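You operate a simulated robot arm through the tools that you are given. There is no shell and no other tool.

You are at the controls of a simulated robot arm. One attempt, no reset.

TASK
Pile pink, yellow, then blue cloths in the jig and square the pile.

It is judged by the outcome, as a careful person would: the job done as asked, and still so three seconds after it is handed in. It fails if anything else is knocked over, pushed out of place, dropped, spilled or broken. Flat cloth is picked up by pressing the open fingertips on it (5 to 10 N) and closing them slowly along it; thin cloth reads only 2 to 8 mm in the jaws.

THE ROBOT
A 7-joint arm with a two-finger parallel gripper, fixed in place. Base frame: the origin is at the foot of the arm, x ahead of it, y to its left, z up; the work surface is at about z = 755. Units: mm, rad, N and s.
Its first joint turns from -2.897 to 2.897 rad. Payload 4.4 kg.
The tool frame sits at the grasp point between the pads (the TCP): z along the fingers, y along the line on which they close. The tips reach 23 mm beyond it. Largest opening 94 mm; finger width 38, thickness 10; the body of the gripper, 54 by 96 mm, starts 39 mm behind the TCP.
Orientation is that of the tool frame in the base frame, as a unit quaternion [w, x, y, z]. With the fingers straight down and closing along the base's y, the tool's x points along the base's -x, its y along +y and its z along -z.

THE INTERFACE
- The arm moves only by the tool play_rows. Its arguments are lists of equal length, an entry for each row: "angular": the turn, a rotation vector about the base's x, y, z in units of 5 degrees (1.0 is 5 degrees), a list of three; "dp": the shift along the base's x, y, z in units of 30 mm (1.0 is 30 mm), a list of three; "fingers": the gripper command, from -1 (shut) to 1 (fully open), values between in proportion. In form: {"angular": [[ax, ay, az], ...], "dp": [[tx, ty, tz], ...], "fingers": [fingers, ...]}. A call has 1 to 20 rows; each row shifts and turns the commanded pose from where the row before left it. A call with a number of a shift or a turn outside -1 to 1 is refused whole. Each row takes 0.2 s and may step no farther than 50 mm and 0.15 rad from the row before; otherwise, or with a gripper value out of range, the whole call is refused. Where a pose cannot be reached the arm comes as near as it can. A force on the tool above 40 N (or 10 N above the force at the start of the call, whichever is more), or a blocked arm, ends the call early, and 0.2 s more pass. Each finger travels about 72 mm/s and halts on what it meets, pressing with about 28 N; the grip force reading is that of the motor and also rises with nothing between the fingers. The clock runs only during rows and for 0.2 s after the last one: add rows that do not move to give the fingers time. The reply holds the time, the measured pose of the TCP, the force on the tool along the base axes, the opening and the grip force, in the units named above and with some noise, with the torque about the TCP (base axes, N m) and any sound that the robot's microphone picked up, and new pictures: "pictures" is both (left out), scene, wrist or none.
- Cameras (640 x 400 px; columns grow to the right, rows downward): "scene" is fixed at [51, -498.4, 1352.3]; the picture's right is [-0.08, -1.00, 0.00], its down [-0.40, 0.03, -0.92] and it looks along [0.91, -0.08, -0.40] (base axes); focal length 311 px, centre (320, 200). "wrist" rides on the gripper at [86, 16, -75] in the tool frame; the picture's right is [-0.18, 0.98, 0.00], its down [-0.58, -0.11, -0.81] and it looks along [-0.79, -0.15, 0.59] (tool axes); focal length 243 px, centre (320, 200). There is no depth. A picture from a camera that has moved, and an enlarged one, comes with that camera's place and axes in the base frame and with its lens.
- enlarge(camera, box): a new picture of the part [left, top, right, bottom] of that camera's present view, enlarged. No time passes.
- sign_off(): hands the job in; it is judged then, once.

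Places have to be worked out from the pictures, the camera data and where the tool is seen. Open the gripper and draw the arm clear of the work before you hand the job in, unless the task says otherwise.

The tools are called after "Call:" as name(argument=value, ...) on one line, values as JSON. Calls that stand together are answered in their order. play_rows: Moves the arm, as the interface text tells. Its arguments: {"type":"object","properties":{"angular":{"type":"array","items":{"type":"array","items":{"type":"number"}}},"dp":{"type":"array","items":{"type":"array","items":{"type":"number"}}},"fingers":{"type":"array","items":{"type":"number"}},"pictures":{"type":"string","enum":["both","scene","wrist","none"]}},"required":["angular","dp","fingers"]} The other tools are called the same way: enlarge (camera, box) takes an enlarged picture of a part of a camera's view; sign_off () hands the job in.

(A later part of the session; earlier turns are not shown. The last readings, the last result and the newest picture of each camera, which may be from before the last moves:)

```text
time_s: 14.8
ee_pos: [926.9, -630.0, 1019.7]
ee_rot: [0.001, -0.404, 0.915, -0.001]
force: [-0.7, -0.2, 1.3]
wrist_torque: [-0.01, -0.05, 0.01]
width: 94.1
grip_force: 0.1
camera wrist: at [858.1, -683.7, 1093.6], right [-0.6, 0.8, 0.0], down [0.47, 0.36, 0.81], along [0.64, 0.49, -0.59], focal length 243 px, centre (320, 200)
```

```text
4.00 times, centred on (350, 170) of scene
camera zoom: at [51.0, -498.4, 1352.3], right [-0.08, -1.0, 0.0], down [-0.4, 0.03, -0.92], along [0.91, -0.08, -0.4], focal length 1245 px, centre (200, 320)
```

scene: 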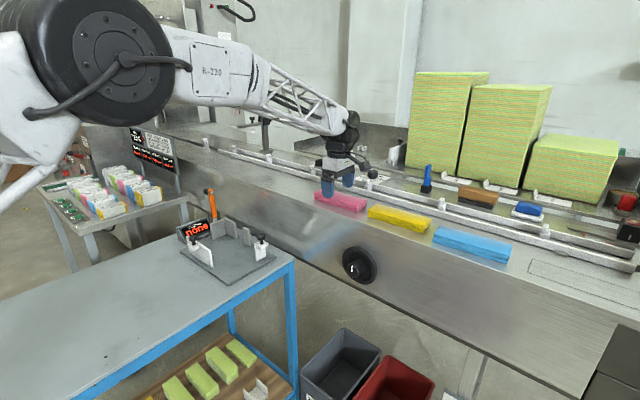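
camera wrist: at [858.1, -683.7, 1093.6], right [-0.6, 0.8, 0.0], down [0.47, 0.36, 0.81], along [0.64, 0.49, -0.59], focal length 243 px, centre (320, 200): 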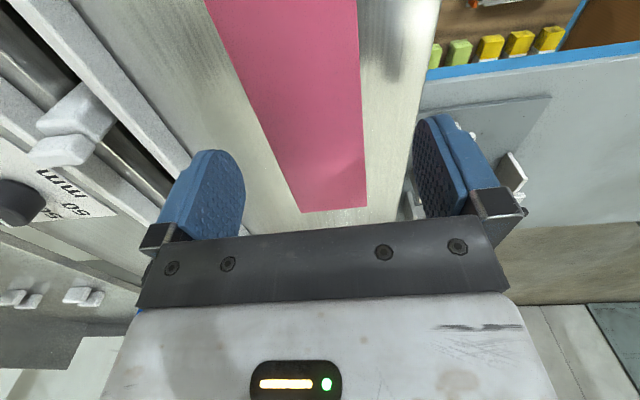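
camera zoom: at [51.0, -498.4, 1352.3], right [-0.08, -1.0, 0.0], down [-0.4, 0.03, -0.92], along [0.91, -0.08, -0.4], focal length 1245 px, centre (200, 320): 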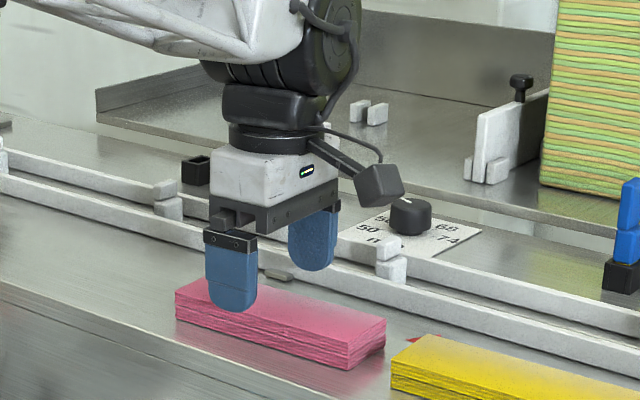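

Yaw is now aligned (vanishing points match), but pink's centreline is about 6 mm toward +S. I'll correct to (931.1,−634.1) and straddle the block down to TCP z≈980, still a few mm above the estimated ledge contact.

Call:
play_rows(angular=[[0, 0, 0], [0, 0, 0], [0, 0, 0], [0, 0, 0]], dp=[[0.14, -0.137, 0], [0, 0, -0.5], [0, 0, -0.5], [0, 0, -0.3]], fingers=[1, 1, 1, 1], pictures="both")

Call:
enlarge(camera="scene", box=[305, 165, 385, 220])

```text
time_s: 15.8
ee_pos: [931.2, -634.6, 983.4]
ee_rot: [0.001, -0.404, 0.915, -0.002]
force: [-12.0, 7.4, 21.4]
wrist_torque: [0.84, 1.2, 0.1]
width: 93.8
grip_force: 0.2
camera wrist: at [862.5, -688.0, 1057.0], right [-0.6, 0.8, 0.0], down [0.47, 0.36, 0.81], along [0.64, 0.49, -0.59], focal length 243 px, centre (320, 200)
```

scene: 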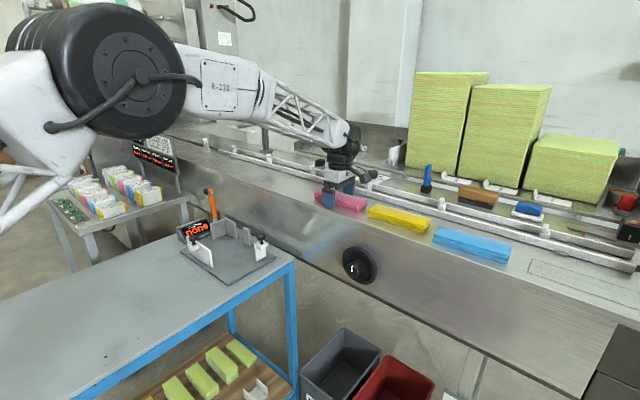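
wrist: 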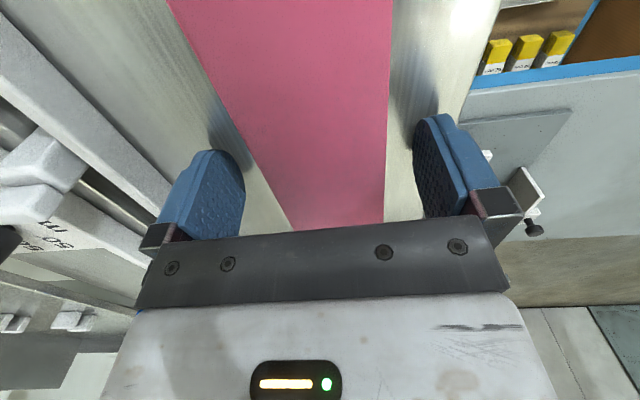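

```text
7.27 times, centred on (345, 192) of scene
camera zoom: at [51.0, -498.4, 1352.3], right [-0.08, -1.0, 0.0], down [-0.4, 0.03, -0.92], along [0.91, -0.08, -0.4], focal length 2263 px, centre (138, 254)
```

zoom: 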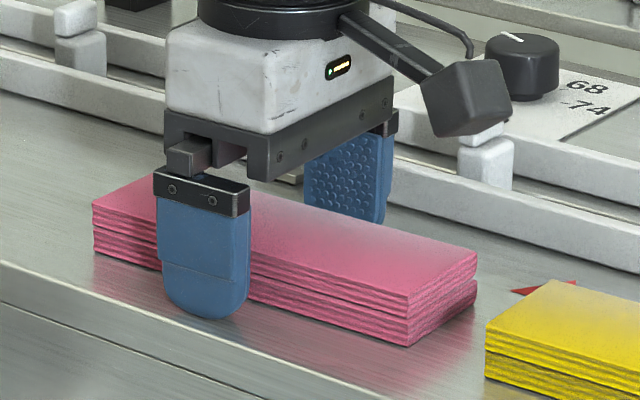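

Contact came at TCP z≈983.4, so the ledge is at z≈960 and pink's top at about 983, with the seam near 972. I'll raise so the tips sit at the seam level and close gently on just the upper folded cloth, watching the response.

Call:
play_rows(angular=[[0, 0, 0], [0, 0, 0], [0, 0, 0], [0, 0, 0], [0, 0, 0], [0, 0, 0], [0, 0, 0], [0, 0, 0], [0, 0, 0], [0, 0, 0]], dp=[[0, 0, 0.3], [0, 0, 0.23], [0, 0, 0], [0, 0, 0], [0, 0, 0], [0, 0, 0], [0, 0, 0], [0, 0, 0], [0, 0, 0], [0, 0, 0]], fingers=[1, 1, 0.8, 0.6, 0.45, 0.36, 0.3, 0.25, 0.22, 0.22], pictures="both")

Call:
enlarge(camera="scene", box=[305, 165, 385, 220])

```text
time_s: 18.0
ee_pos: [932.0, -634.1, 995.6]
ee_rot: [-0.001, -0.404, 0.915, 0.0]
force: [0.6, 0.1, -0.2]
wrist_torque: [0.01, 0.03, 0.0]
width: 57.2
grip_force: 0.0
camera wrist: at [862.7, -687.9, 1069.8], right [-0.6, 0.8, 0.0], down [0.47, 0.36, 0.81], along [0.64, 0.49, -0.59], focal length 243 px, centre (320, 200)
```

scene: 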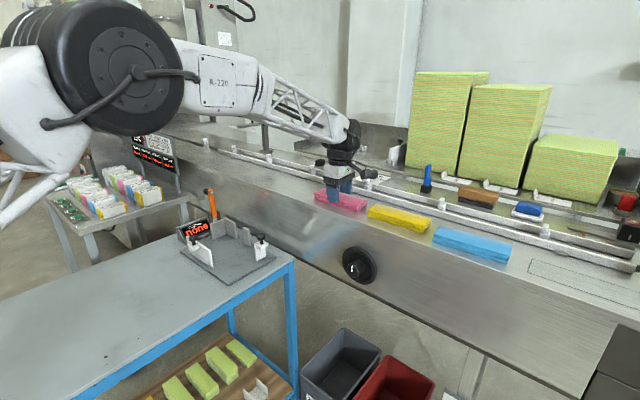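
wrist: 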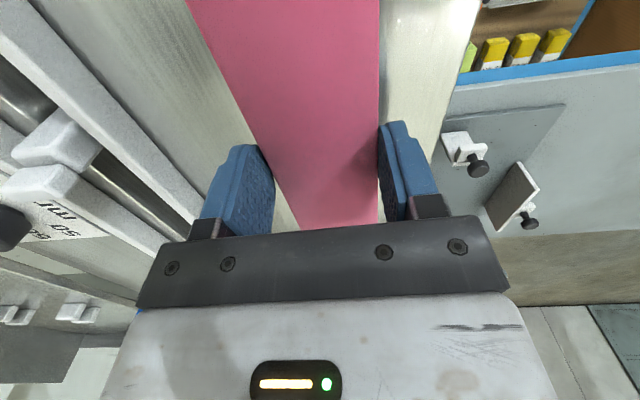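

```text
7.27 times, centred on (345, 192) of scene
camera zoom: at [51.0, -498.4, 1352.3], right [-0.08, -1.0, 0.0], down [-0.4, 0.03, -0.92], along [0.91, -0.08, -0.4], focal length 2263 px, centre (138, 254)
```

zoom: 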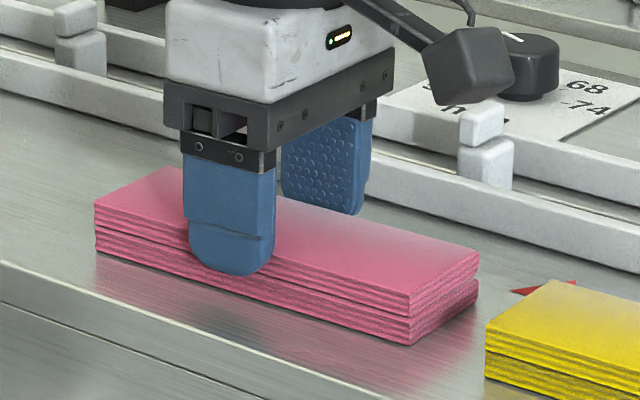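

Width is 57.2 with no grip force yet, so the cloth is a little narrower than I estimated. I'll keep closing slowly in small steps.

Call:
play_rows(angular=[[0, 0, 0], [0, 0, 0], [0, 0, 0], [0, 0, 0]], dp=[[0, 0, 0], [0, 0, 0], [0, 0, 0], [0, 0, 0]], fingers=[0.19, 0.16, 0.13, 0.13], pictures="both")

Call:
enlarge(camera="scene", box=[305, 165, 385, 220])

Call:
enlarge(camera="wrist", box=[200, 80, 440, 240])

```text
time_s: 19.0
ee_pos: [932.0, -633.2, 995.9]
ee_rot: [-0.001, -0.405, 0.914, 0.0]
force: [-0.3, 0.4, 0.9]
wrist_torque: [-0.01, -0.01, -0.04]
width: 54.5
grip_force: 27.9
camera wrist: at [862.7, -687.9, 1069.8], right [-0.6, 0.8, 0.0], down [0.47, 0.36, 0.81], along [0.64, 0.49, -0.59], focal length 243 px, centre (320, 200)
```

scene: 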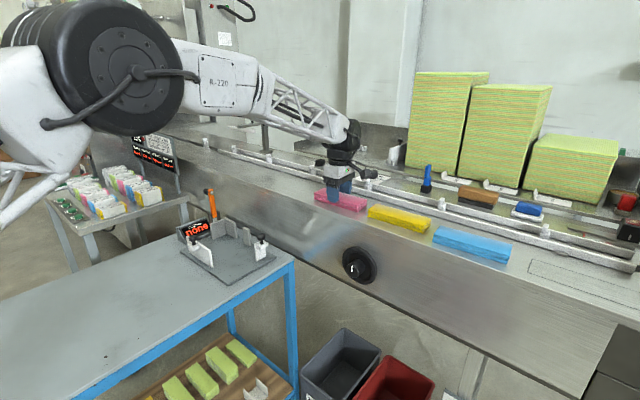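
wrist: 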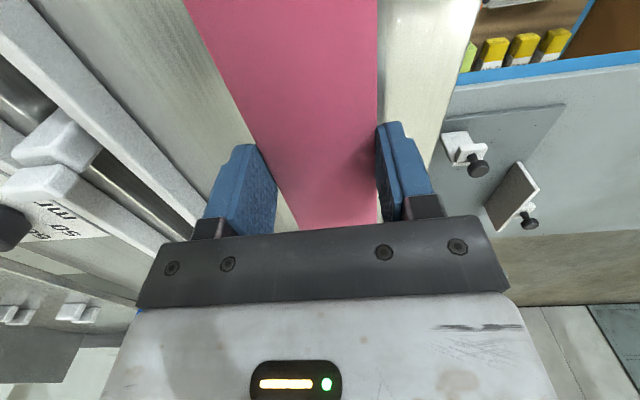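

```text
7.27 times, centred on (345, 192) of scene
camera zoom: at [51.0, -498.4, 1352.3], right [-0.08, -1.0, 0.0], down [-0.4, 0.03, -0.92], along [0.91, -0.08, -0.4], focal length 2263 px, centre (138, 254)
```

zoom: 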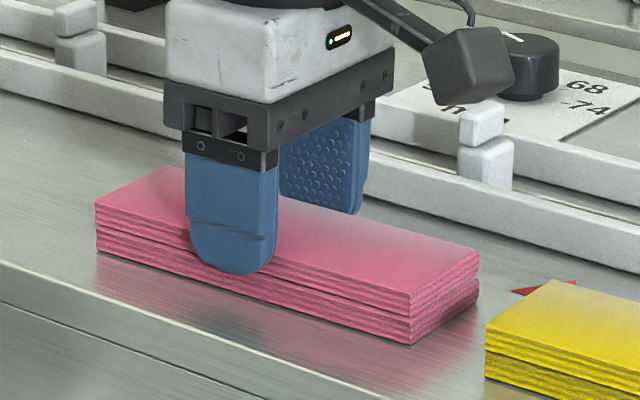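

```text
2.50 times, centred on (320, 160) of wrist
camera zoom: at [862.7, -687.9, 1069.8], right [-0.6, 0.8, 0.0], down [0.47, 0.36, 0.81], along [0.64, 0.49, -0.59], focal length 606 px, centre (320, 300)
```

zoom: 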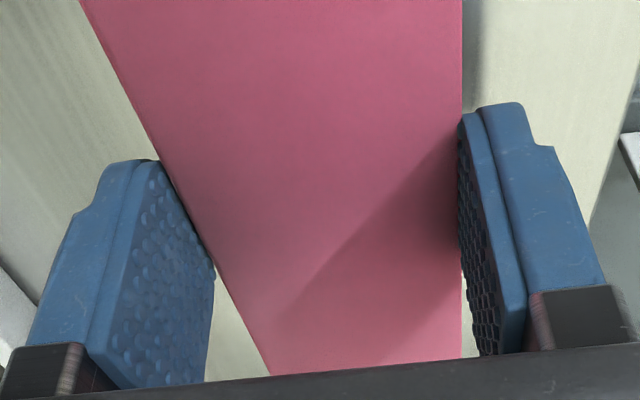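

Firm grip: 54.5 mm at 28 N. I'll lift slowly by about 20 mm and check what comes up.

Call:
play_rows(angular=[[0, 0, 0], [0, 0, 0], [0, 0, 0], [0, 0, 0], [0, 0, 0]], dp=[[0, 0, 0.1], [0, 0, 0.15], [0, 0, 0.2], [0, 0, 0.25], [0, 0, 0]], fingers=[0.12, 0.12, 0.12, 0.12, 0.12], pictures="both")

Call:
enlarge(camera="scene", box=[305, 165, 385, 220])

```text
time_s: 20.2
ee_pos: [931.9, -632.9, 1017.1]
ee_rot: [0.0, -0.404, 0.915, 0.0]
force: [0.0, -0.1, -0.7]
wrist_torque: [0.01, -0.04, -0.04]
width: 54.6
grip_force: 27.6
camera wrist: at [862.7, -687.8, 1090.0], right [-0.6, 0.8, 0.0], down [0.47, 0.36, 0.81], along [0.64, 0.49, -0.59], focal length 243 px, centre (320, 200)
```

scene: 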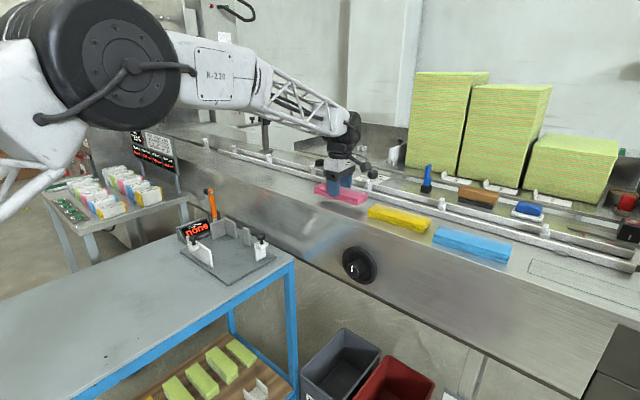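
wrist: 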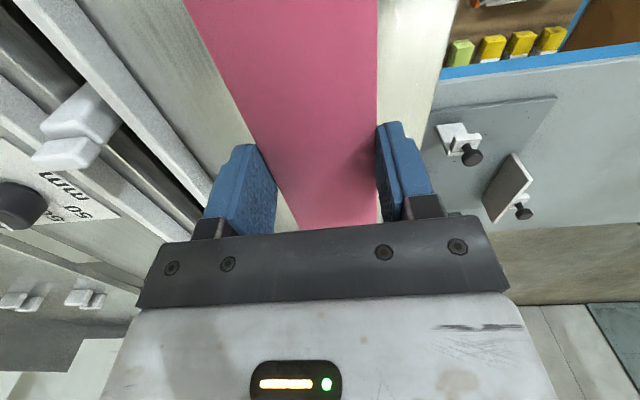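

```text
7.27 times, centred on (345, 192) of scene
camera zoom: at [51.0, -498.4, 1352.3], right [-0.08, -1.0, 0.0], down [-0.4, 0.03, -0.92], along [0.91, -0.08, -0.4], focal length 2263 px, centre (138, 254)
```

zoom: 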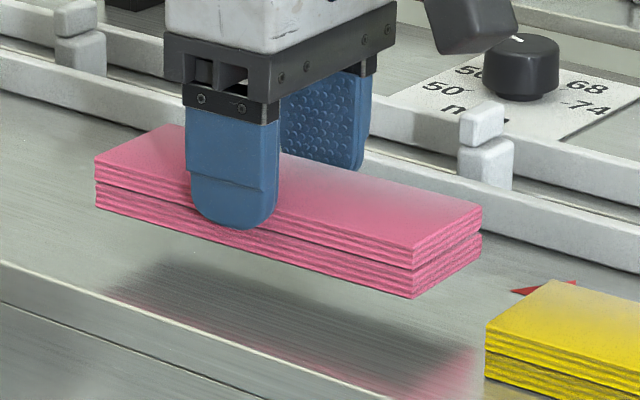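

The whole pink block lifted as one, so each colour is a single folded cloth (about 157×55×23 mm) and there are three in total. Next I'll raise it and carry it above the jig, turning back to the jig's 45° yaw.

Call:
play_rows(angular=[[0, 0, 0], [0, 0, 0], [0, 0, 0], [0, 0, -0.054], [0, 0, -0.054], [0, 0, -0.054], [0, 0, -0.054], [0, 0, -0.054], [0, 0, -0.054], [0, 0, -0.054], [0, 0, -0.054], [0, 0, -0.054], [0, 0, -0.054], [0, 0, 0], [0, 0, 0], [0, 0, 0]], dp=[[0, 0, 0.9], [0, 0, 0.93], [0, 0, 0.93], [0.193, 0.958, 0], [0.193, 0.958, 0], [0.193, 0.958, 0], [0.193, 0.958, 0], [0.193, 0.958, 0], [0.193, 0.958, 0], [0.193, 0.958, 0], [0.193, 0.958, 0], [0.193, 0.958, 0], [0.193, 0.958, 0], [0.193, 0.958, 0], [0.193, 0.958, 0], [0.193, 0.958, 0]], fingers=[0.12, 0.12, 0.12, 0.12, 0.12, 0.12, 0.12, 0.12, 0.12, 0.12, 0.12, 0.12, 0.12, 0.12, 0.12, 0.12], pictures="both")

Call:
enlarge(camera="wrist", box=[200, 0, 440, 240])

Call:
enlarge(camera="scene", box=[170, 110, 300, 290])

```text
time_s: 23.6
ee_pos: [1006.8, -261.2, 1099.9]
ee_rot: [0.0, -0.383, 0.924, 0.001]
force: [-0.5, -0.7, 0.6]
wrist_torque: [0.0, 0.0, 0.0]
width: 54.5
grip_force: 28.0
camera wrist: at [935.4, -312.2, 1173.5], right [-0.56, 0.83, 0.0], down [0.49, 0.33, 0.81], along [0.67, 0.46, -0.59], focal length 243 px, centre (320, 200)
```

scene: 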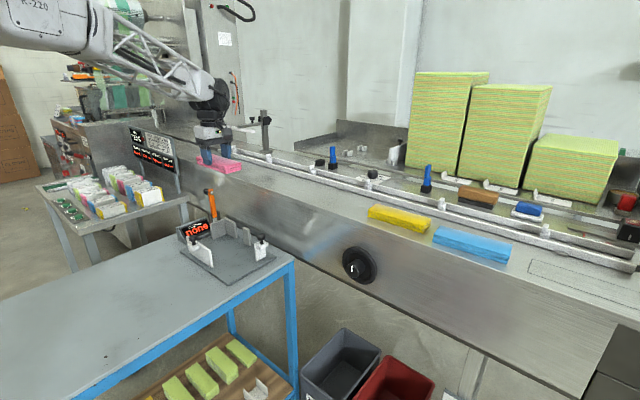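
wrist: 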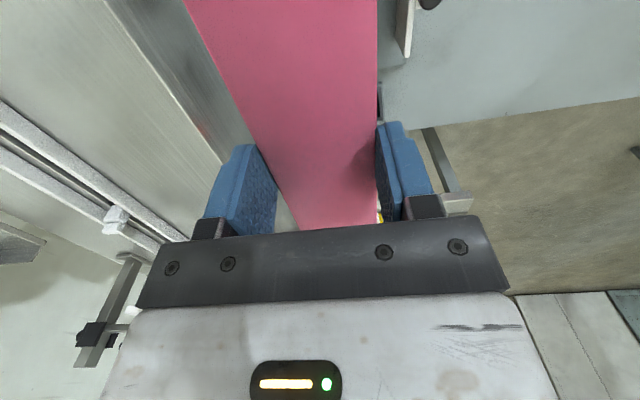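

```text
1.67 times, centred on (320, 120) of wrist
camera zoom: at [935.4, -312.2, 1173.5], right [-0.56, 0.83, 0.0], down [0.49, 0.33, 0.81], along [0.67, 0.46, -0.59], focal length 404 px, centre (320, 333)
```

zoom: 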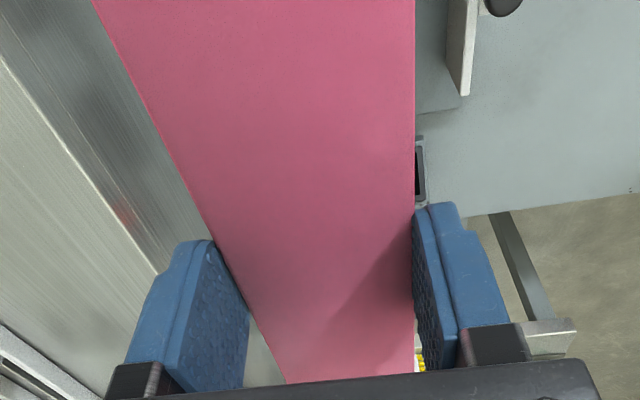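

```text
2.22 times, centred on (235, 200) of scene
camera zoom: at [51.0, -498.4, 1352.3], right [-0.08, -1.0, 0.0], down [-0.4, 0.03, -0.92], along [0.91, -0.08, -0.4], focal length 692 px, centre (509, 200)
```

zoom: 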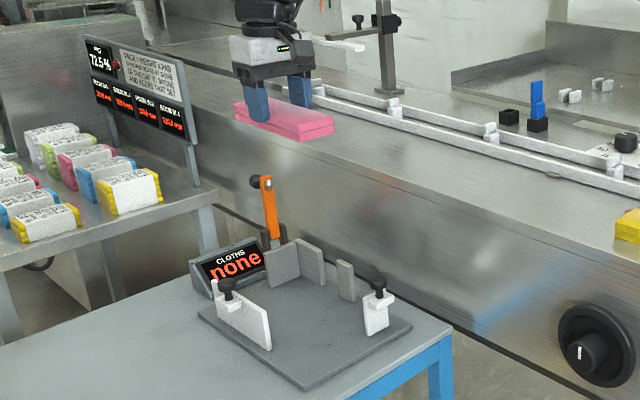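

Pink is held level above the jig with clearances as planned. I'll descend to z≈860 and check that the arm holds the commanded position at this reach.

Call:
play_rows(angular=[[0, 0, 0], [0, 0, 0], [0, 0, 0], [0, 0, 0], [0, 0, 0], [0, 0, 0], [0, 0, 0], [0, 0, 0]], dp=[[0.01, 0.03, -1], [0, 0.03, -1], [0, 0, -1], [0, 0, -1], [0, 0, -1], [0, 0, -1], [0, 0, -1], [0, 0, -0.9]], fingers=[0.12, 0.12, 0.12, 0.12, 0.12, 0.12, 0.12, 0.12], pictures="both")

Call:
enlarge(camera="wrist", box=[160, 0, 480, 240])

Call:
enlarge(camera="scene", box=[170, 160, 290, 290])

```text
time_s: 25.4
ee_pos: [1009.1, -260.8, 863.1]
ee_rot: [0.001, -0.383, 0.924, -0.001]
force: [-0.2, 0.7, 0.5]
wrist_torque: [0.02, -0.01, 0.0]
width: 54.5
grip_force: 28.2
camera wrist: at [937.1, -309.5, 936.8], right [-0.56, 0.83, 0.0], down [0.49, 0.33, 0.81], along [0.67, 0.46, -0.59], focal length 243 px, centre (320, 200)
```

scene: 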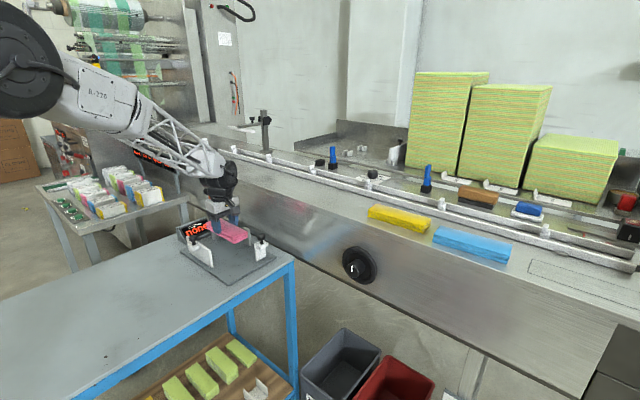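
wrist: 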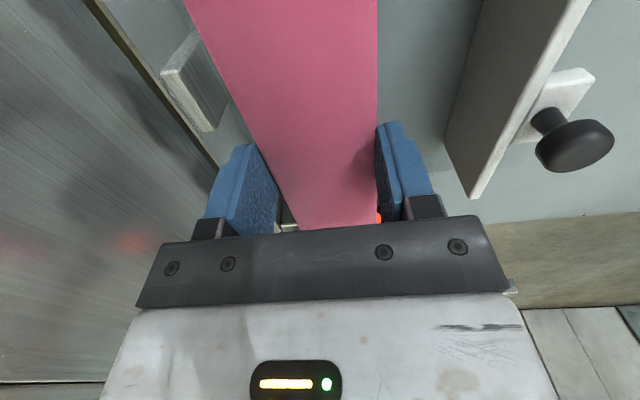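

```text
1.67 times, centred on (320, 120) of wrist
camera zoom: at [937.1, -309.5, 936.8], right [-0.56, 0.83, 0.0], down [0.49, 0.33, 0.81], along [0.67, 0.46, -0.59], focal length 404 px, centre (320, 333)
```

zoom: 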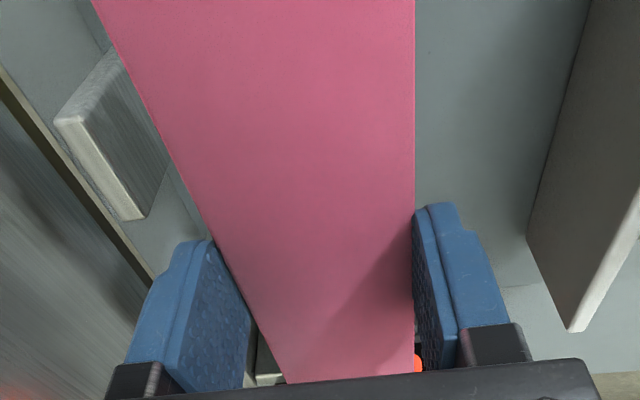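

```text
3.08 times, centred on (230, 225) of scene
camera zoom: at [51.0, -498.4, 1352.3], right [-0.08, -1.0, 0.0], down [-0.4, 0.03, -0.92], along [0.91, -0.08, -0.4], focal length 958 px, centre (597, 123)
```

zoom: 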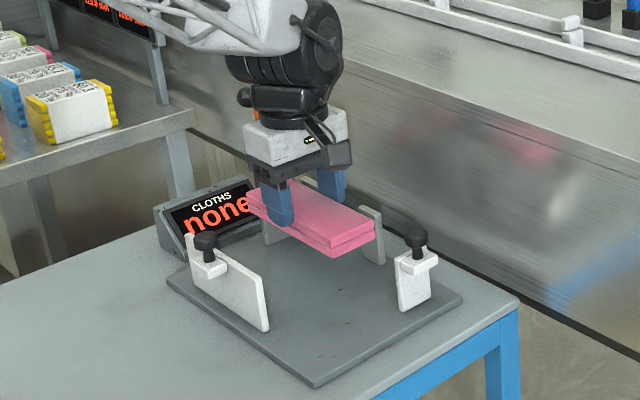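

The arm tracks well here: (1009,−261) at z 863, with pink between the open fences and clear of the back posts. Continuing down to about 810, then creeping to contact.

Call:
play_rows(angular=[[0, 0, 0], [0, 0, 0], [0, 0, 0], [0, 0, 0], [0, 0, 0]], dp=[[-0.03, 0.03, -0.8], [0, 0, -0.6], [0, 0, -0.3], [0, 0, -0.1], [0, 0, 0]], fingers=[0.12, 0.12, 0.12, 0.12, 0.12], pictures="scene")

Call:
enlarge(camera="scene", box=[180, 190, 280, 290])

```text
time_s: 26.6
ee_pos: [1006.8, -257.9, 808.7]
ee_rot: [0.0, -0.382, 0.924, 0.001]
force: [-0.2, 0.3, -0.5]
wrist_torque: [-0.01, 0.0, 0.04]
width: 54.8
grip_force: 28.3
```

scene: 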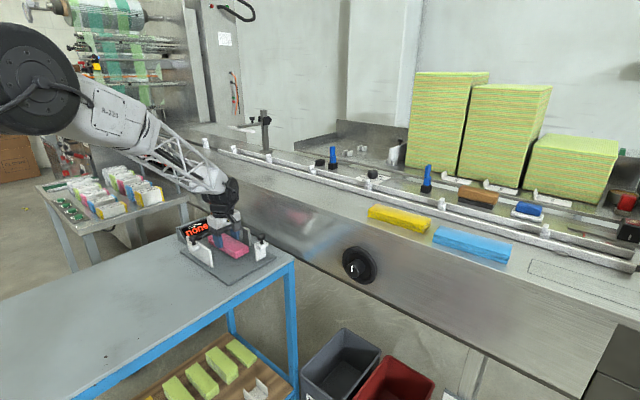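

```text
4.00 times, centred on (230, 240) of scene
camera zoom: at [51.0, -498.4, 1352.3], right [-0.08, -1.0, 0.0], down [-0.4, 0.03, -0.92], along [0.91, -0.08, -0.4], focal length 1245 px, centre (680, 40)
```

zoom: 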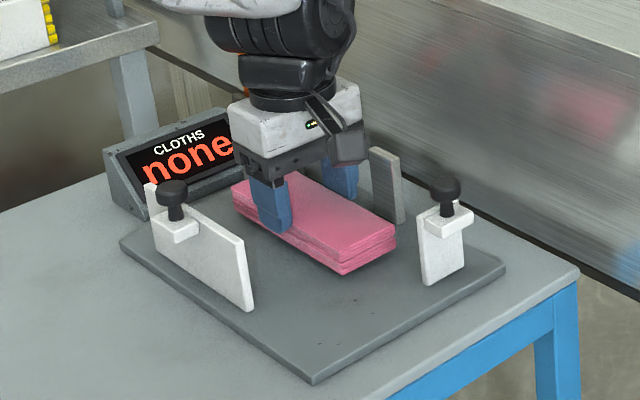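

No contact yet at z 808.7. Creeping down in 1.5 mm steps.

Call:
play_rows(angular=[[0, 0, 0], [0, 0, 0], [0, 0, 0], [0, 0, 0]], dp=[[0, 0, -0.06], [0, 0, -0.06], [0, 0, -0.05], [0, 0, 0]], fingers=[0.12, 0.12, 0.12, 0.12], pictures="none")

```text
time_s: 27.6
ee_pos: [1006.7, -257.7, 804.1]
ee_rot: [0.0, -0.383, 0.924, -0.001]
force: [-1.0, 0.4, -0.3]
wrist_torque: [0.0, -0.04, -0.04]
width: 54.6
grip_force: 27.8
```

Still free at 804.1; I'll creep a little further.

Call:
play_rows(angular=[[0, 0, 0], [0, 0, 0], [0, 0, 0]], dp=[[0, 0, -0.05], [0, 0, -0.05], [0, 0, 0]], fingers=[0.12, 0.12, 0.12], pictures="none")

```text
time_s: 28.4
ee_pos: [1008.2, -257.1, 801.0]
ee_rot: [0.0, -0.383, 0.924, 0.001]
force: [-1.3, -0.8, 4.4]
wrist_torque: [-0.05, 0.05, -0.03]
width: 54.6
grip_force: 27.8
```

Contact at z 801.0 with 4.4 N, so the plate is at about 765.6. Releasing gently now with a small opening.

Call:
play_rows(angular=[[0, 0, 0], [0, 0, 0], [0, 0, 0], [0, 0, 0], [0, 0, 0]], dp=[[0, 0, 0], [0, 0, 0], [0, 0, 0], [0, 0, 0], [0, 0, 0]], fingers=[0.2, 0.26, 0.34, 0.4, 0.4], pictures="both")

Call:
enlarge(camera="scene", box=[180, 190, 280, 290])

Call:
enlarge(camera="wrist", box=[160, 0, 480, 240])

```text
time_s: 29.6
ee_pos: [1006.6, -258.9, 801.0]
ee_rot: [0.0, -0.382, 0.924, 0.0]
force: [-0.1, -0.8, -1.4]
wrist_torque: [0.0, -0.02, 0.0]
width: 66.1
grip_force: 0.0
camera wrist: at [935.1, -308.4, 874.3], right [-0.56, 0.83, 0.0], down [0.49, 0.33, 0.81], along [0.67, 0.46, -0.59], focal length 243 px, centre (320, 200)
```

scene: 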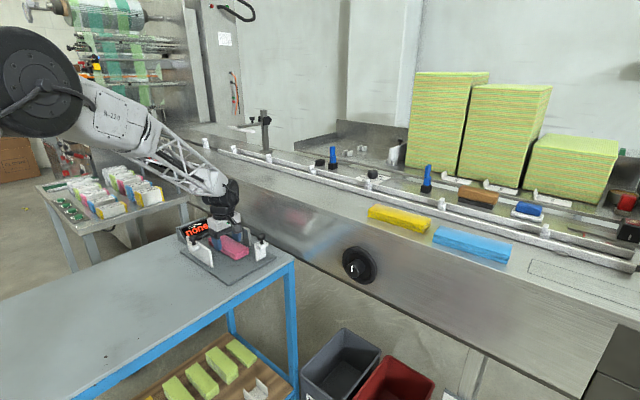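
wrist: 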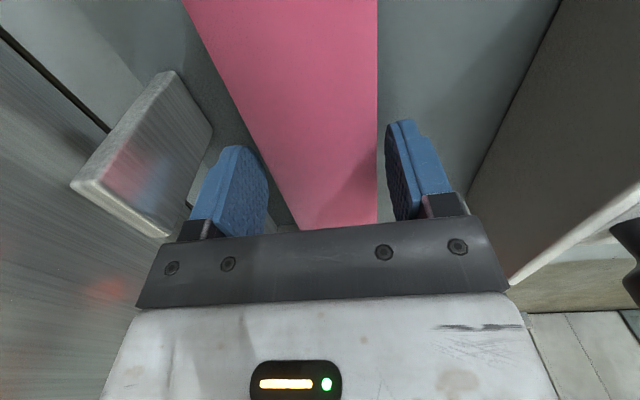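

```text
4.00 times, centred on (230, 240) of scene
camera zoom: at [51.0, -498.4, 1352.3], right [-0.08, -1.0, 0.0], down [-0.4, 0.03, -0.92], along [0.91, -0.08, -0.4], focal length 1245 px, centre (680, 40)
```

zoom: 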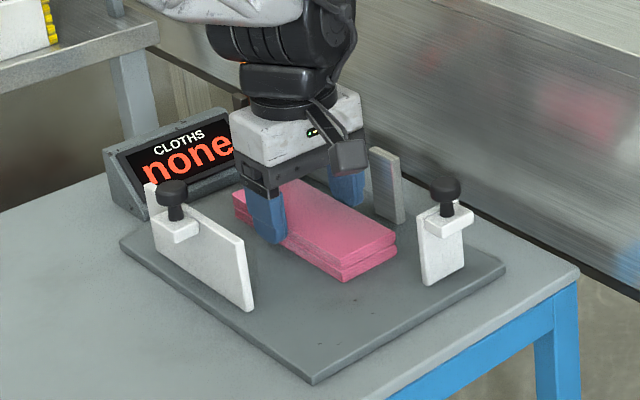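

```text
1.67 times, centred on (320, 120) of wrist
camera zoom: at [935.1, -308.4, 874.3], right [-0.56, 0.83, 0.0], down [0.49, 0.33, 0.81], along [0.67, 0.46, -0.59], focal length 404 px, centre (320, 333)
```

zoom: 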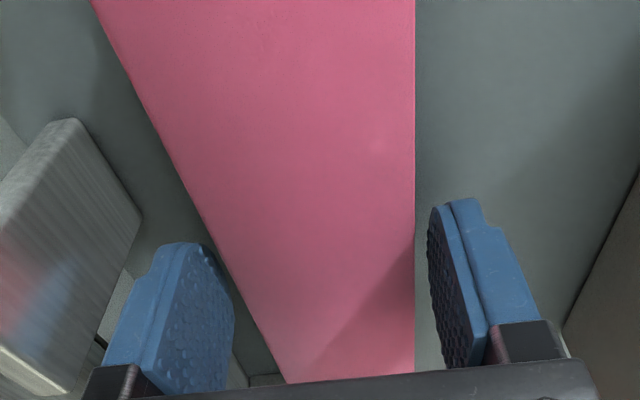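

Pink is released and sitting flat. I'll lift straight up, well clear of the jig, and check the display and pink's position.

Call:
play_rows(angular=[[0, 0, 0], [0, 0, 0], [0, 0, 0], [0, 0, 0], [0, 0, 0], [0, 0, 0], [0, 0, 0], [0, 0, 0], [0, 0, 0], [0, 0, 0], [0, 0, 0]], dp=[[0, 0, 0.3], [0, 0, 0.6], [0, 0, 1], [0, 0, 1], [0, 0, 1], [0, 0, 1], [0, 0, 1], [0, 0, 1], [0, 0, 1], [0, 0, 1], [0, 0, 1]], fingers=[0.4, 0.4, 0.4, 0.4, 0.4, 0.4, 0.6, 0.8, 1, 1, 1], pictures="both")

Call:
enlarge(camera="scene", box=[170, 180, 290, 290])

Call:
enlarge(camera="wrist", box=[240, 0, 440, 160])

```text
time_s: 32.0
ee_pos: [1007.0, -258.3, 1096.1]
ee_rot: [0.0, -0.383, 0.924, 0.002]
force: [-0.7, -0.3, 0.5]
wrist_torque: [0.01, 0.0, 0.01]
width: 94.2
grip_force: 0.0
camera wrist: at [934.9, -308.5, 1170.1], right [-0.56, 0.83, 0.0], down [0.49, 0.33, 0.81], along [0.66, 0.46, -0.59], focal length 243 px, centre (320, 200)
```

scene: 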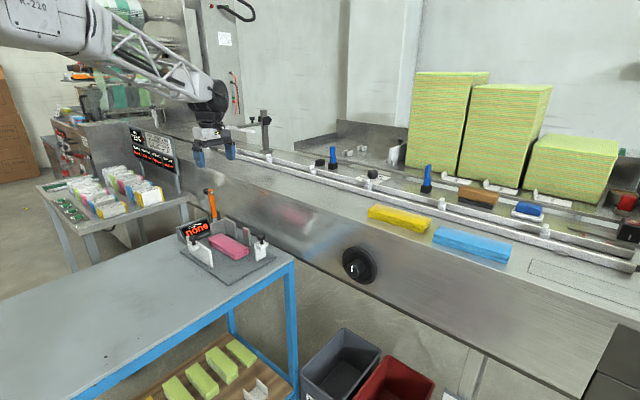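
wrist: 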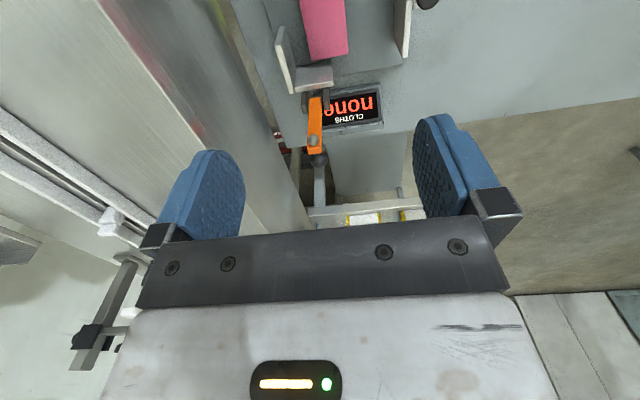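

```text
3.64 times, centred on (230, 235) of scene
camera zoom: at [51.0, -498.4, 1352.3], right [-0.08, -1.0, 0.0], down [-0.4, 0.03, -0.92], along [0.91, -0.08, -0.4], focal length 1132 px, centre (647, 73)
```

zoom: 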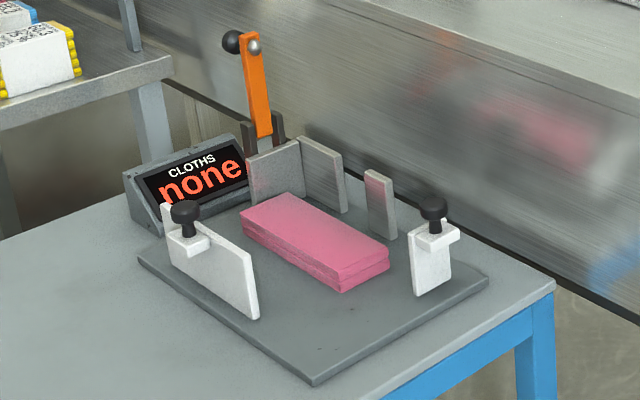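

```text
2.50 times, centred on (340, 80) of wrist
camera zoom: at [934.9, -308.5, 1170.1], right [-0.56, 0.83, 0.0], down [0.49, 0.33, 0.81], along [0.66, 0.46, -0.59], focal length 606 px, centre (270, 500)
```

zoom: 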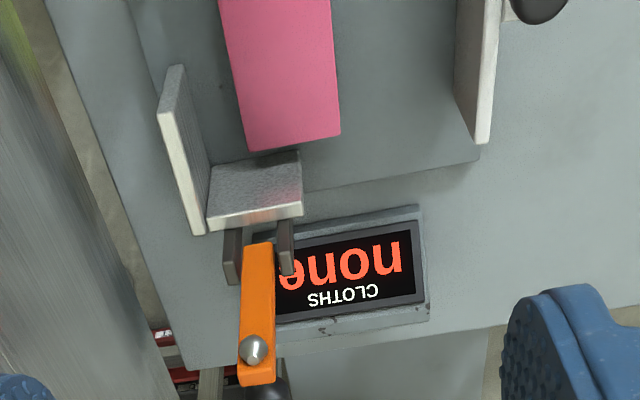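

Pink sits square and flat near the end plate; the display still shows "none" (it may only respond once the pile is squared or clamped). Next I'll move above yellow, which I estimate at TCP (795.6,−779.2) with yaw 47.9°.

Call:
play_rows(angular=[[0, 0, 0.032], [0, 0, 0.032], [0, 0, 0.032], [0, 0, 0.032], [0, 0, 0.032], [0, 0, 0.032], [0, 0, 0.032], [0, 0, 0.032], [0, 0, 0.032], [0, 0, 0.032], [0, 0, 0.032], [0, 0, 0.032], [0, 0, 0.032], [0, 0, 0.032], [0, 0, 0.032], [0, 0, 0.032], [0, 0, 0.032], [0, 0, 0.036], [0, 0, 0], [0, 0, 0]], dp=[[-0.39, -0.963, 0], [-0.39, -0.963, 0], [-0.39, -0.963, 0], [-0.39, -0.963, 0], [-0.39, -0.963, 0], [-0.39, -0.963, 0], [-0.39, -0.963, 0], [-0.39, -0.963, 0], [-0.39, -0.963, 0], [-0.39, -0.963, 0], [-0.39, -0.963, 0], [-0.39, -0.963, 0], [-0.39, -0.963, 0], [-0.39, -0.963, 0], [-0.39, -0.963, 0], [-0.39, -0.963, 0], [-0.39, -0.963, 0], [-0.387, -0.969, 0], [0, 0, -0.9], [0, 0, -0.9]], fingers=[1, 1, 1, 1, 1, 1, 1, 1, 1, 1, 1, 1, 1, 1, 1, 1, 1, 1, 1, 1], pictures="both")

Call:
enlarge(camera="wrist", box=[200, 0, 440, 200])

```text
time_s: 36.2
ee_pos: [796.9, -778.8, 1043.6]
ee_rot: [0.0, -0.406, 0.914, -0.001]
force: [-1.1, 0.2, 0.0]
wrist_torque: [-0.02, -0.03, -0.03]
width: 93.9
grip_force: 0.0
camera wrist: at [727.6, -832.8, 1116.6], right [-0.61, 0.8, 0.0], down [0.47, 0.36, 0.81], along [0.64, 0.49, -0.59], focal length 243 px, centre (320, 200)
```

scene: 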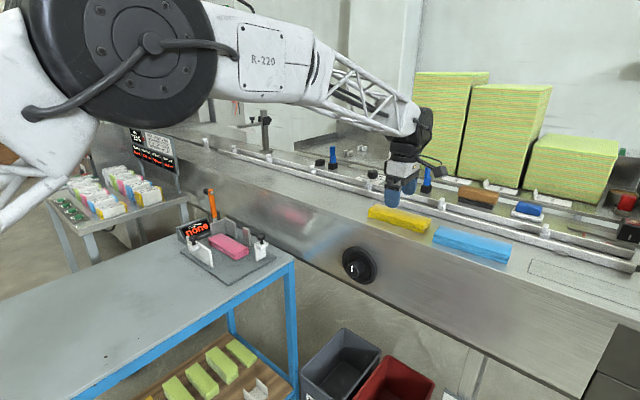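
wrist: 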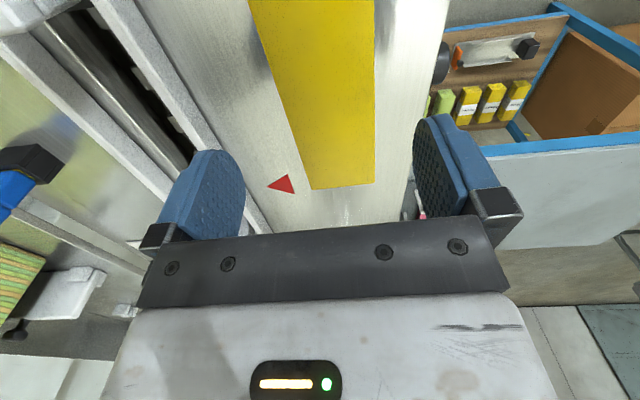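

```text
2.00 times, centred on (320, 100) of wrist
camera zoom: at [727.6, -832.8, 1116.6], right [-0.61, 0.8, 0.0], down [0.47, 0.36, 0.81], along [0.64, 0.49, -0.59], focal length 485 px, centre (320, 400)
```

zoom: 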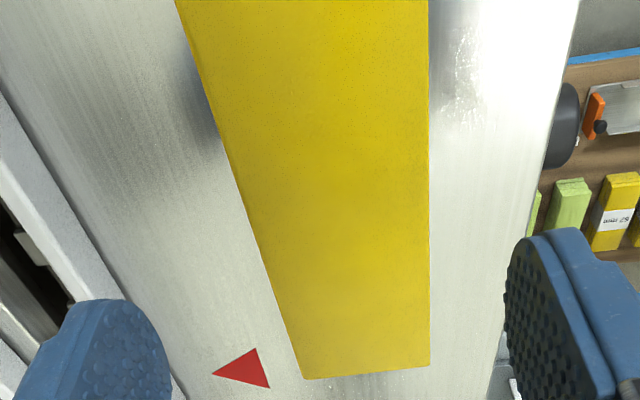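

Yellow's yaw matches the tool; its centreline is about 5 mm toward the front. I'll shift (−3.1,+4.3), lower to the same grasp height that worked for pink (995.3), and close slowly.

Call:
play_rows(angular=[[0, 0, 0], [0, 0, 0], [0, 0, 0], [0, 0, 0], [0, 0, 0], [0, 0, 0], [0, 0, 0], [0, 0, 0], [0, 0, 0], [0, 0, 0], [0, 0, 0], [0, 0, 0], [0, 0, 0], [0, 0, 0]], dp=[[-0.103, 0.143, 0], [0, 0, -0.6], [0, 0, -0.6], [0, 0, -0.39], [0, 0, 0], [0, 0, 0], [0, 0, 0], [0, 0, 0], [0, 0, 0], [0, 0, 0], [0, 0, 0], [0, 0, 0], [0, 0, 0], [0, 0, 0]], fingers=[1, 1, 1, 1, 0.8, 0.6, 0.45, 0.36, 0.3, 0.25, 0.2, 0.16, 0.12, 0.12], pictures="both")

Call:
enlarge(camera="scene", box=[360, 175, 440, 240])

Call:
enlarge(camera="wrist", box=[200, 80, 440, 240])

```text
time_s: 39.2
ee_pos: [794.0, -775.0, 995.1]
ee_rot: [-0.001, -0.405, 0.914, 0.0]
force: [-0.1, 0.1, -0.5]
wrist_torque: [-0.03, 0.02, -0.02]
width: 54.5
grip_force: 27.9
camera wrist: at [724.5, -829.2, 1069.2], right [-0.61, 0.8, 0.0], down [0.47, 0.36, 0.81], along [0.64, 0.49, -0.59], focal length 243 px, centre (320, 200)
```

scene: 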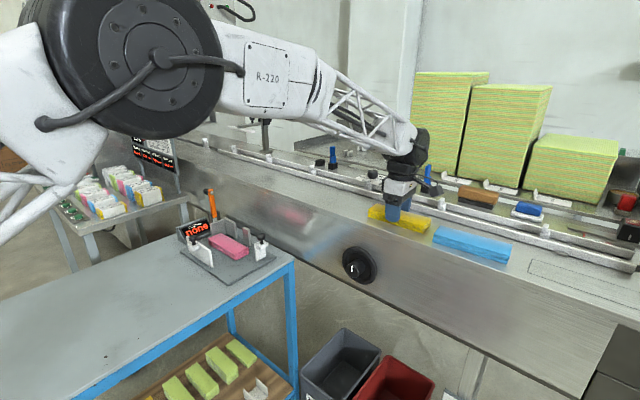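
wrist: 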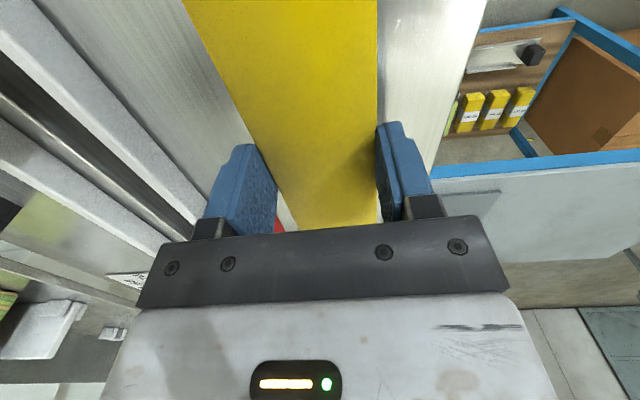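

```text
6.15 times, centred on (400, 208) of scene
camera zoom: at [51.0, -498.4, 1352.3], right [-0.08, -1.0, 0.0], down [-0.4, 0.03, -0.92], along [0.91, -0.08, -0.4], focal length 1915 px, centre (-172, 154)
```

zoom: 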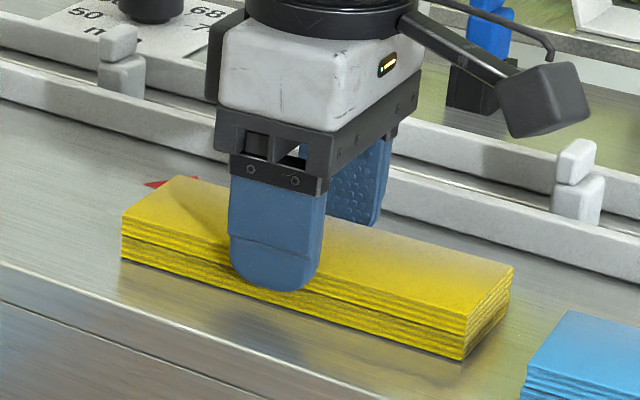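

```text
2.50 times, centred on (320, 160) of wrist
camera zoom: at [724.5, -829.2, 1069.2], right [-0.61, 0.8, 0.0], down [0.47, 0.36, 0.81], along [0.64, 0.49, -0.59], focal length 606 px, centre (320, 300)
```

zoom: 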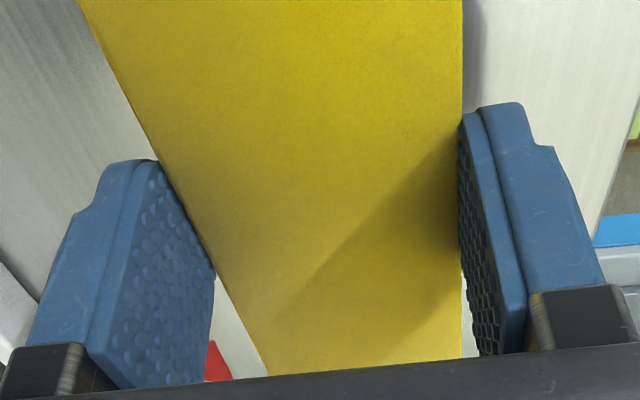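

Yellow is gripped (54.5 mm, 28 N) with its end at the same place in the wrist view as pink's was. Lifting it and carrying it toward the jig at z≈1100.

Call:
play_rows(angular=[[0, 0, 0], [0, 0, 0], [0, 0, 0], [0, 0, 0], [0, 0, 0], [0, 0, -0.04], [0, 0, -0.04], [0, 0, -0.04], [0, 0, -0.04], [0, 0, -0.04], [0, 0, -0.04], [0, 0, -0.04], [0, 0, -0.04], [0, 0, -0.04], [0, 0, -0.04], [0, 0, -0.04], [0, 0, -0.04], [0, 0, -0.04], [0, 0, -0.04], [0, 0, -0.02]], dp=[[0, 0, 0.15], [0, 0, 0.34], [0, 0, 1], [0, 0, 1], [0, 0, 1], [0.3956, 0.9554, 0], [0.3956, 0.9554, 0], [0.3956, 0.9554, 0], [0.3956, 0.9554, 0], [0.3956, 0.9554, 0], [0.3956, 0.9554, 0], [0.3956, 0.9554, 0], [0.3956, 0.9554, 0], [0.3956, 0.9554, 0], [0.3956, 0.9554, 0], [0.3956, 0.9554, 0], [0.3956, 0.9554, 0], [0.3956, 0.9554, 0], [0.3956, 0.9554, 0], [0.3956, 0.9554, 0]], fingers=[0.12, 0.12, 0.12, 0.12, 0.12, 0.12, 0.12, 0.12, 0.12, 0.12, 0.12, 0.12, 0.12, 0.12, 0.12, 0.12, 0.12, 0.12, 0.12, 0.12], pictures="scene")

```text
time_s: 43.4
ee_pos: [970.3, -345.0, 1101.3]
ee_rot: [0.0, -0.383, 0.924, 0.0]
force: [0.3, -0.3, 0.1]
wrist_torque: [-0.03, 0.02, 0.03]
width: 54.5
grip_force: 28.2
```

scene: 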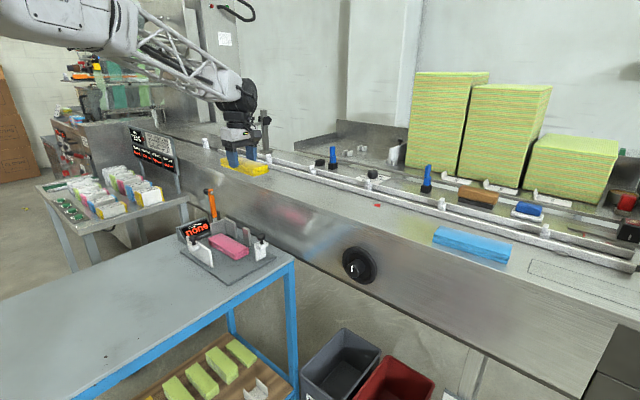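

Yellow is secure. I'll finish the traverse to (1006.1,−259.0) above pink and descend to z≈845.

Call:
play_rows(angular=[[0, 0, 0], [0, 0, 0], [0, 0, 0], [0, 0, 0], [0, 0, 0], [0, 0, 0], [0, 0, 0], [0, 0, 0], [0, 0, 0], [0, 0, 0], [0, 0, 0], [0, 0, 0], [0, 0, 0]], dp=[[0.3956, 0.9554, 0], [0.3956, 0.9554, 0], [0.3956, 0.9554, 0], [0, 0, -1], [0, 0, -1], [0, 0, -1], [0, 0, -1], [0, 0, -1], [0, 0, -1], [0, 0, -1], [0, 0, -1], [0, 0, -0.5], [0, 0, 0]], fingers=[0.12, 0.12, 0.12, 0.12, 0.12, 0.12, 0.12, 0.12, 0.12, 0.12, 0.12, 0.12, 0.12], pictures="both")

Call:
enlarge(camera="scene", box=[180, 190, 280, 290])

Call:
enlarge(camera="wrist", box=[160, 0, 480, 240])

```text
time_s: 46.2
ee_pos: [1006.1, -259.1, 845.4]
ee_rot: [0.001, -0.382, 0.924, 0.0]
force: [0.3, 0.2, -0.1]
wrist_torque: [0.0, -0.02, 0.01]
width: 54.6
grip_force: 28.0
camera wrist: at [935.1, -308.2, 919.4], right [-0.56, 0.83, 0.0], down [0.49, 0.33, 0.81], along [0.67, 0.46, -0.59], focal length 243 px, centre (320, 200)
```

scene: 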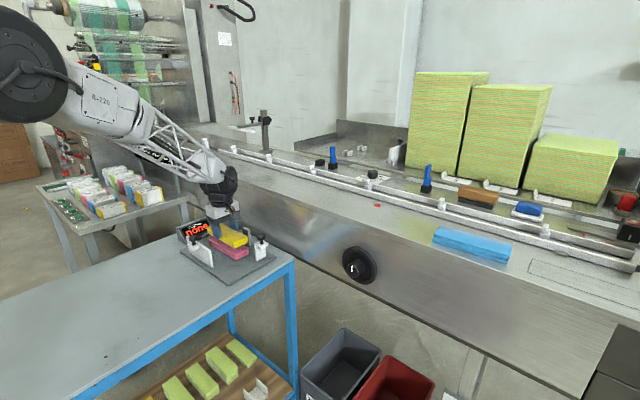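
wrist: 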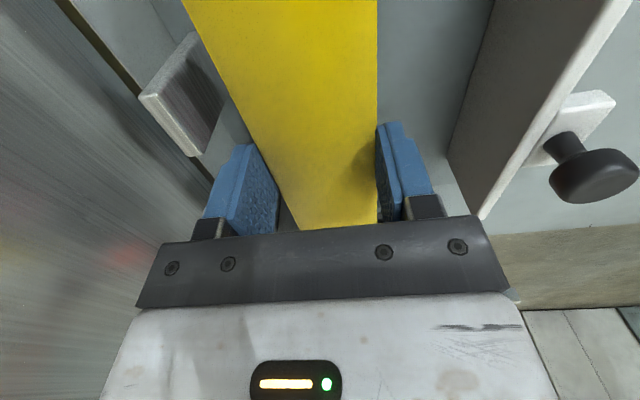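

```text
4.00 times, centred on (230, 240) of scene
camera zoom: at [51.0, -498.4, 1352.3], right [-0.08, -1.0, 0.0], down [-0.4, 0.03, -0.92], along [0.91, -0.08, -0.4], focal length 1245 px, centre (680, 40)
```

zoom: 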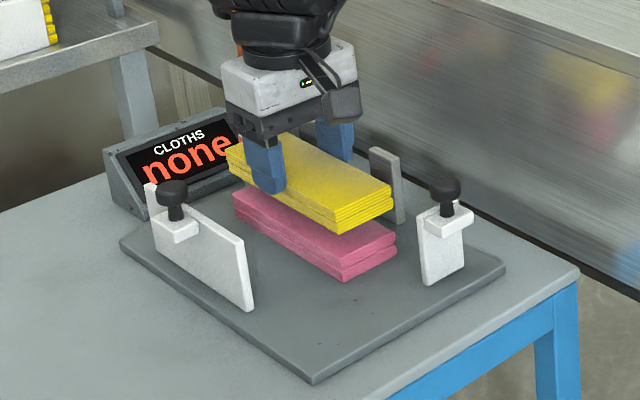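

```text
1.67 times, centred on (320, 120) of wrist
camera zoom: at [935.1, -308.2, 919.4], right [-0.56, 0.83, 0.0], down [0.49, 0.33, 0.81], along [0.67, 0.46, -0.59], focal length 404 px, centre (320, 333)
```

zoom: 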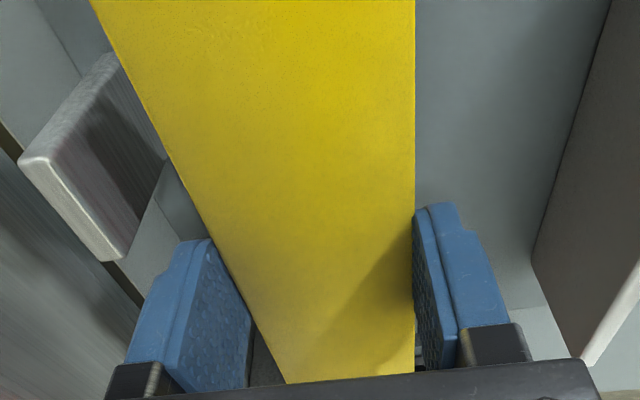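

Yellow hovers directly over pink. Lowering to just above the expected contact (about 823), then creeping.

Call:
play_rows(angular=[[0, 0, 0], [0, 0, 0], [0, 0, 0], [0, 0, 0]], dp=[[0, 0, -0.4], [0, 0, -0.15], [0, 0, -0.07], [0, 0, 0]], fingers=[0.12, 0.12, 0.12, 0.12], pictures="none")

```text
time_s: 47.2
ee_pos: [1007.1, -257.5, 826.3]
ee_rot: [0.0, -0.383, 0.924, 0.0]
force: [-1.1, 0.2, -0.1]
wrist_torque: [-0.02, -0.05, -0.01]
width: 54.4
grip_force: 28.2
```

No contact at 826.3, so I'll creep a bit more.

Call:
play_rows(angular=[[0, 0, 0], [0, 0, 0], [0, 0, 0]], dp=[[0, 0, -0.05], [0, 0, -0.05], [0, 0, 0]], fingers=[0.12, 0.12, 0.12], pictures="none")

```text
time_s: 48.0
ee_pos: [1007.6, -258.3, 824.5]
ee_rot: [0.0, -0.383, 0.924, -0.001]
force: [0.1, 0.1, 6.2]
wrist_torque: [-0.05, 0.05, -0.01]
width: 54.6
grip_force: 28.3
```

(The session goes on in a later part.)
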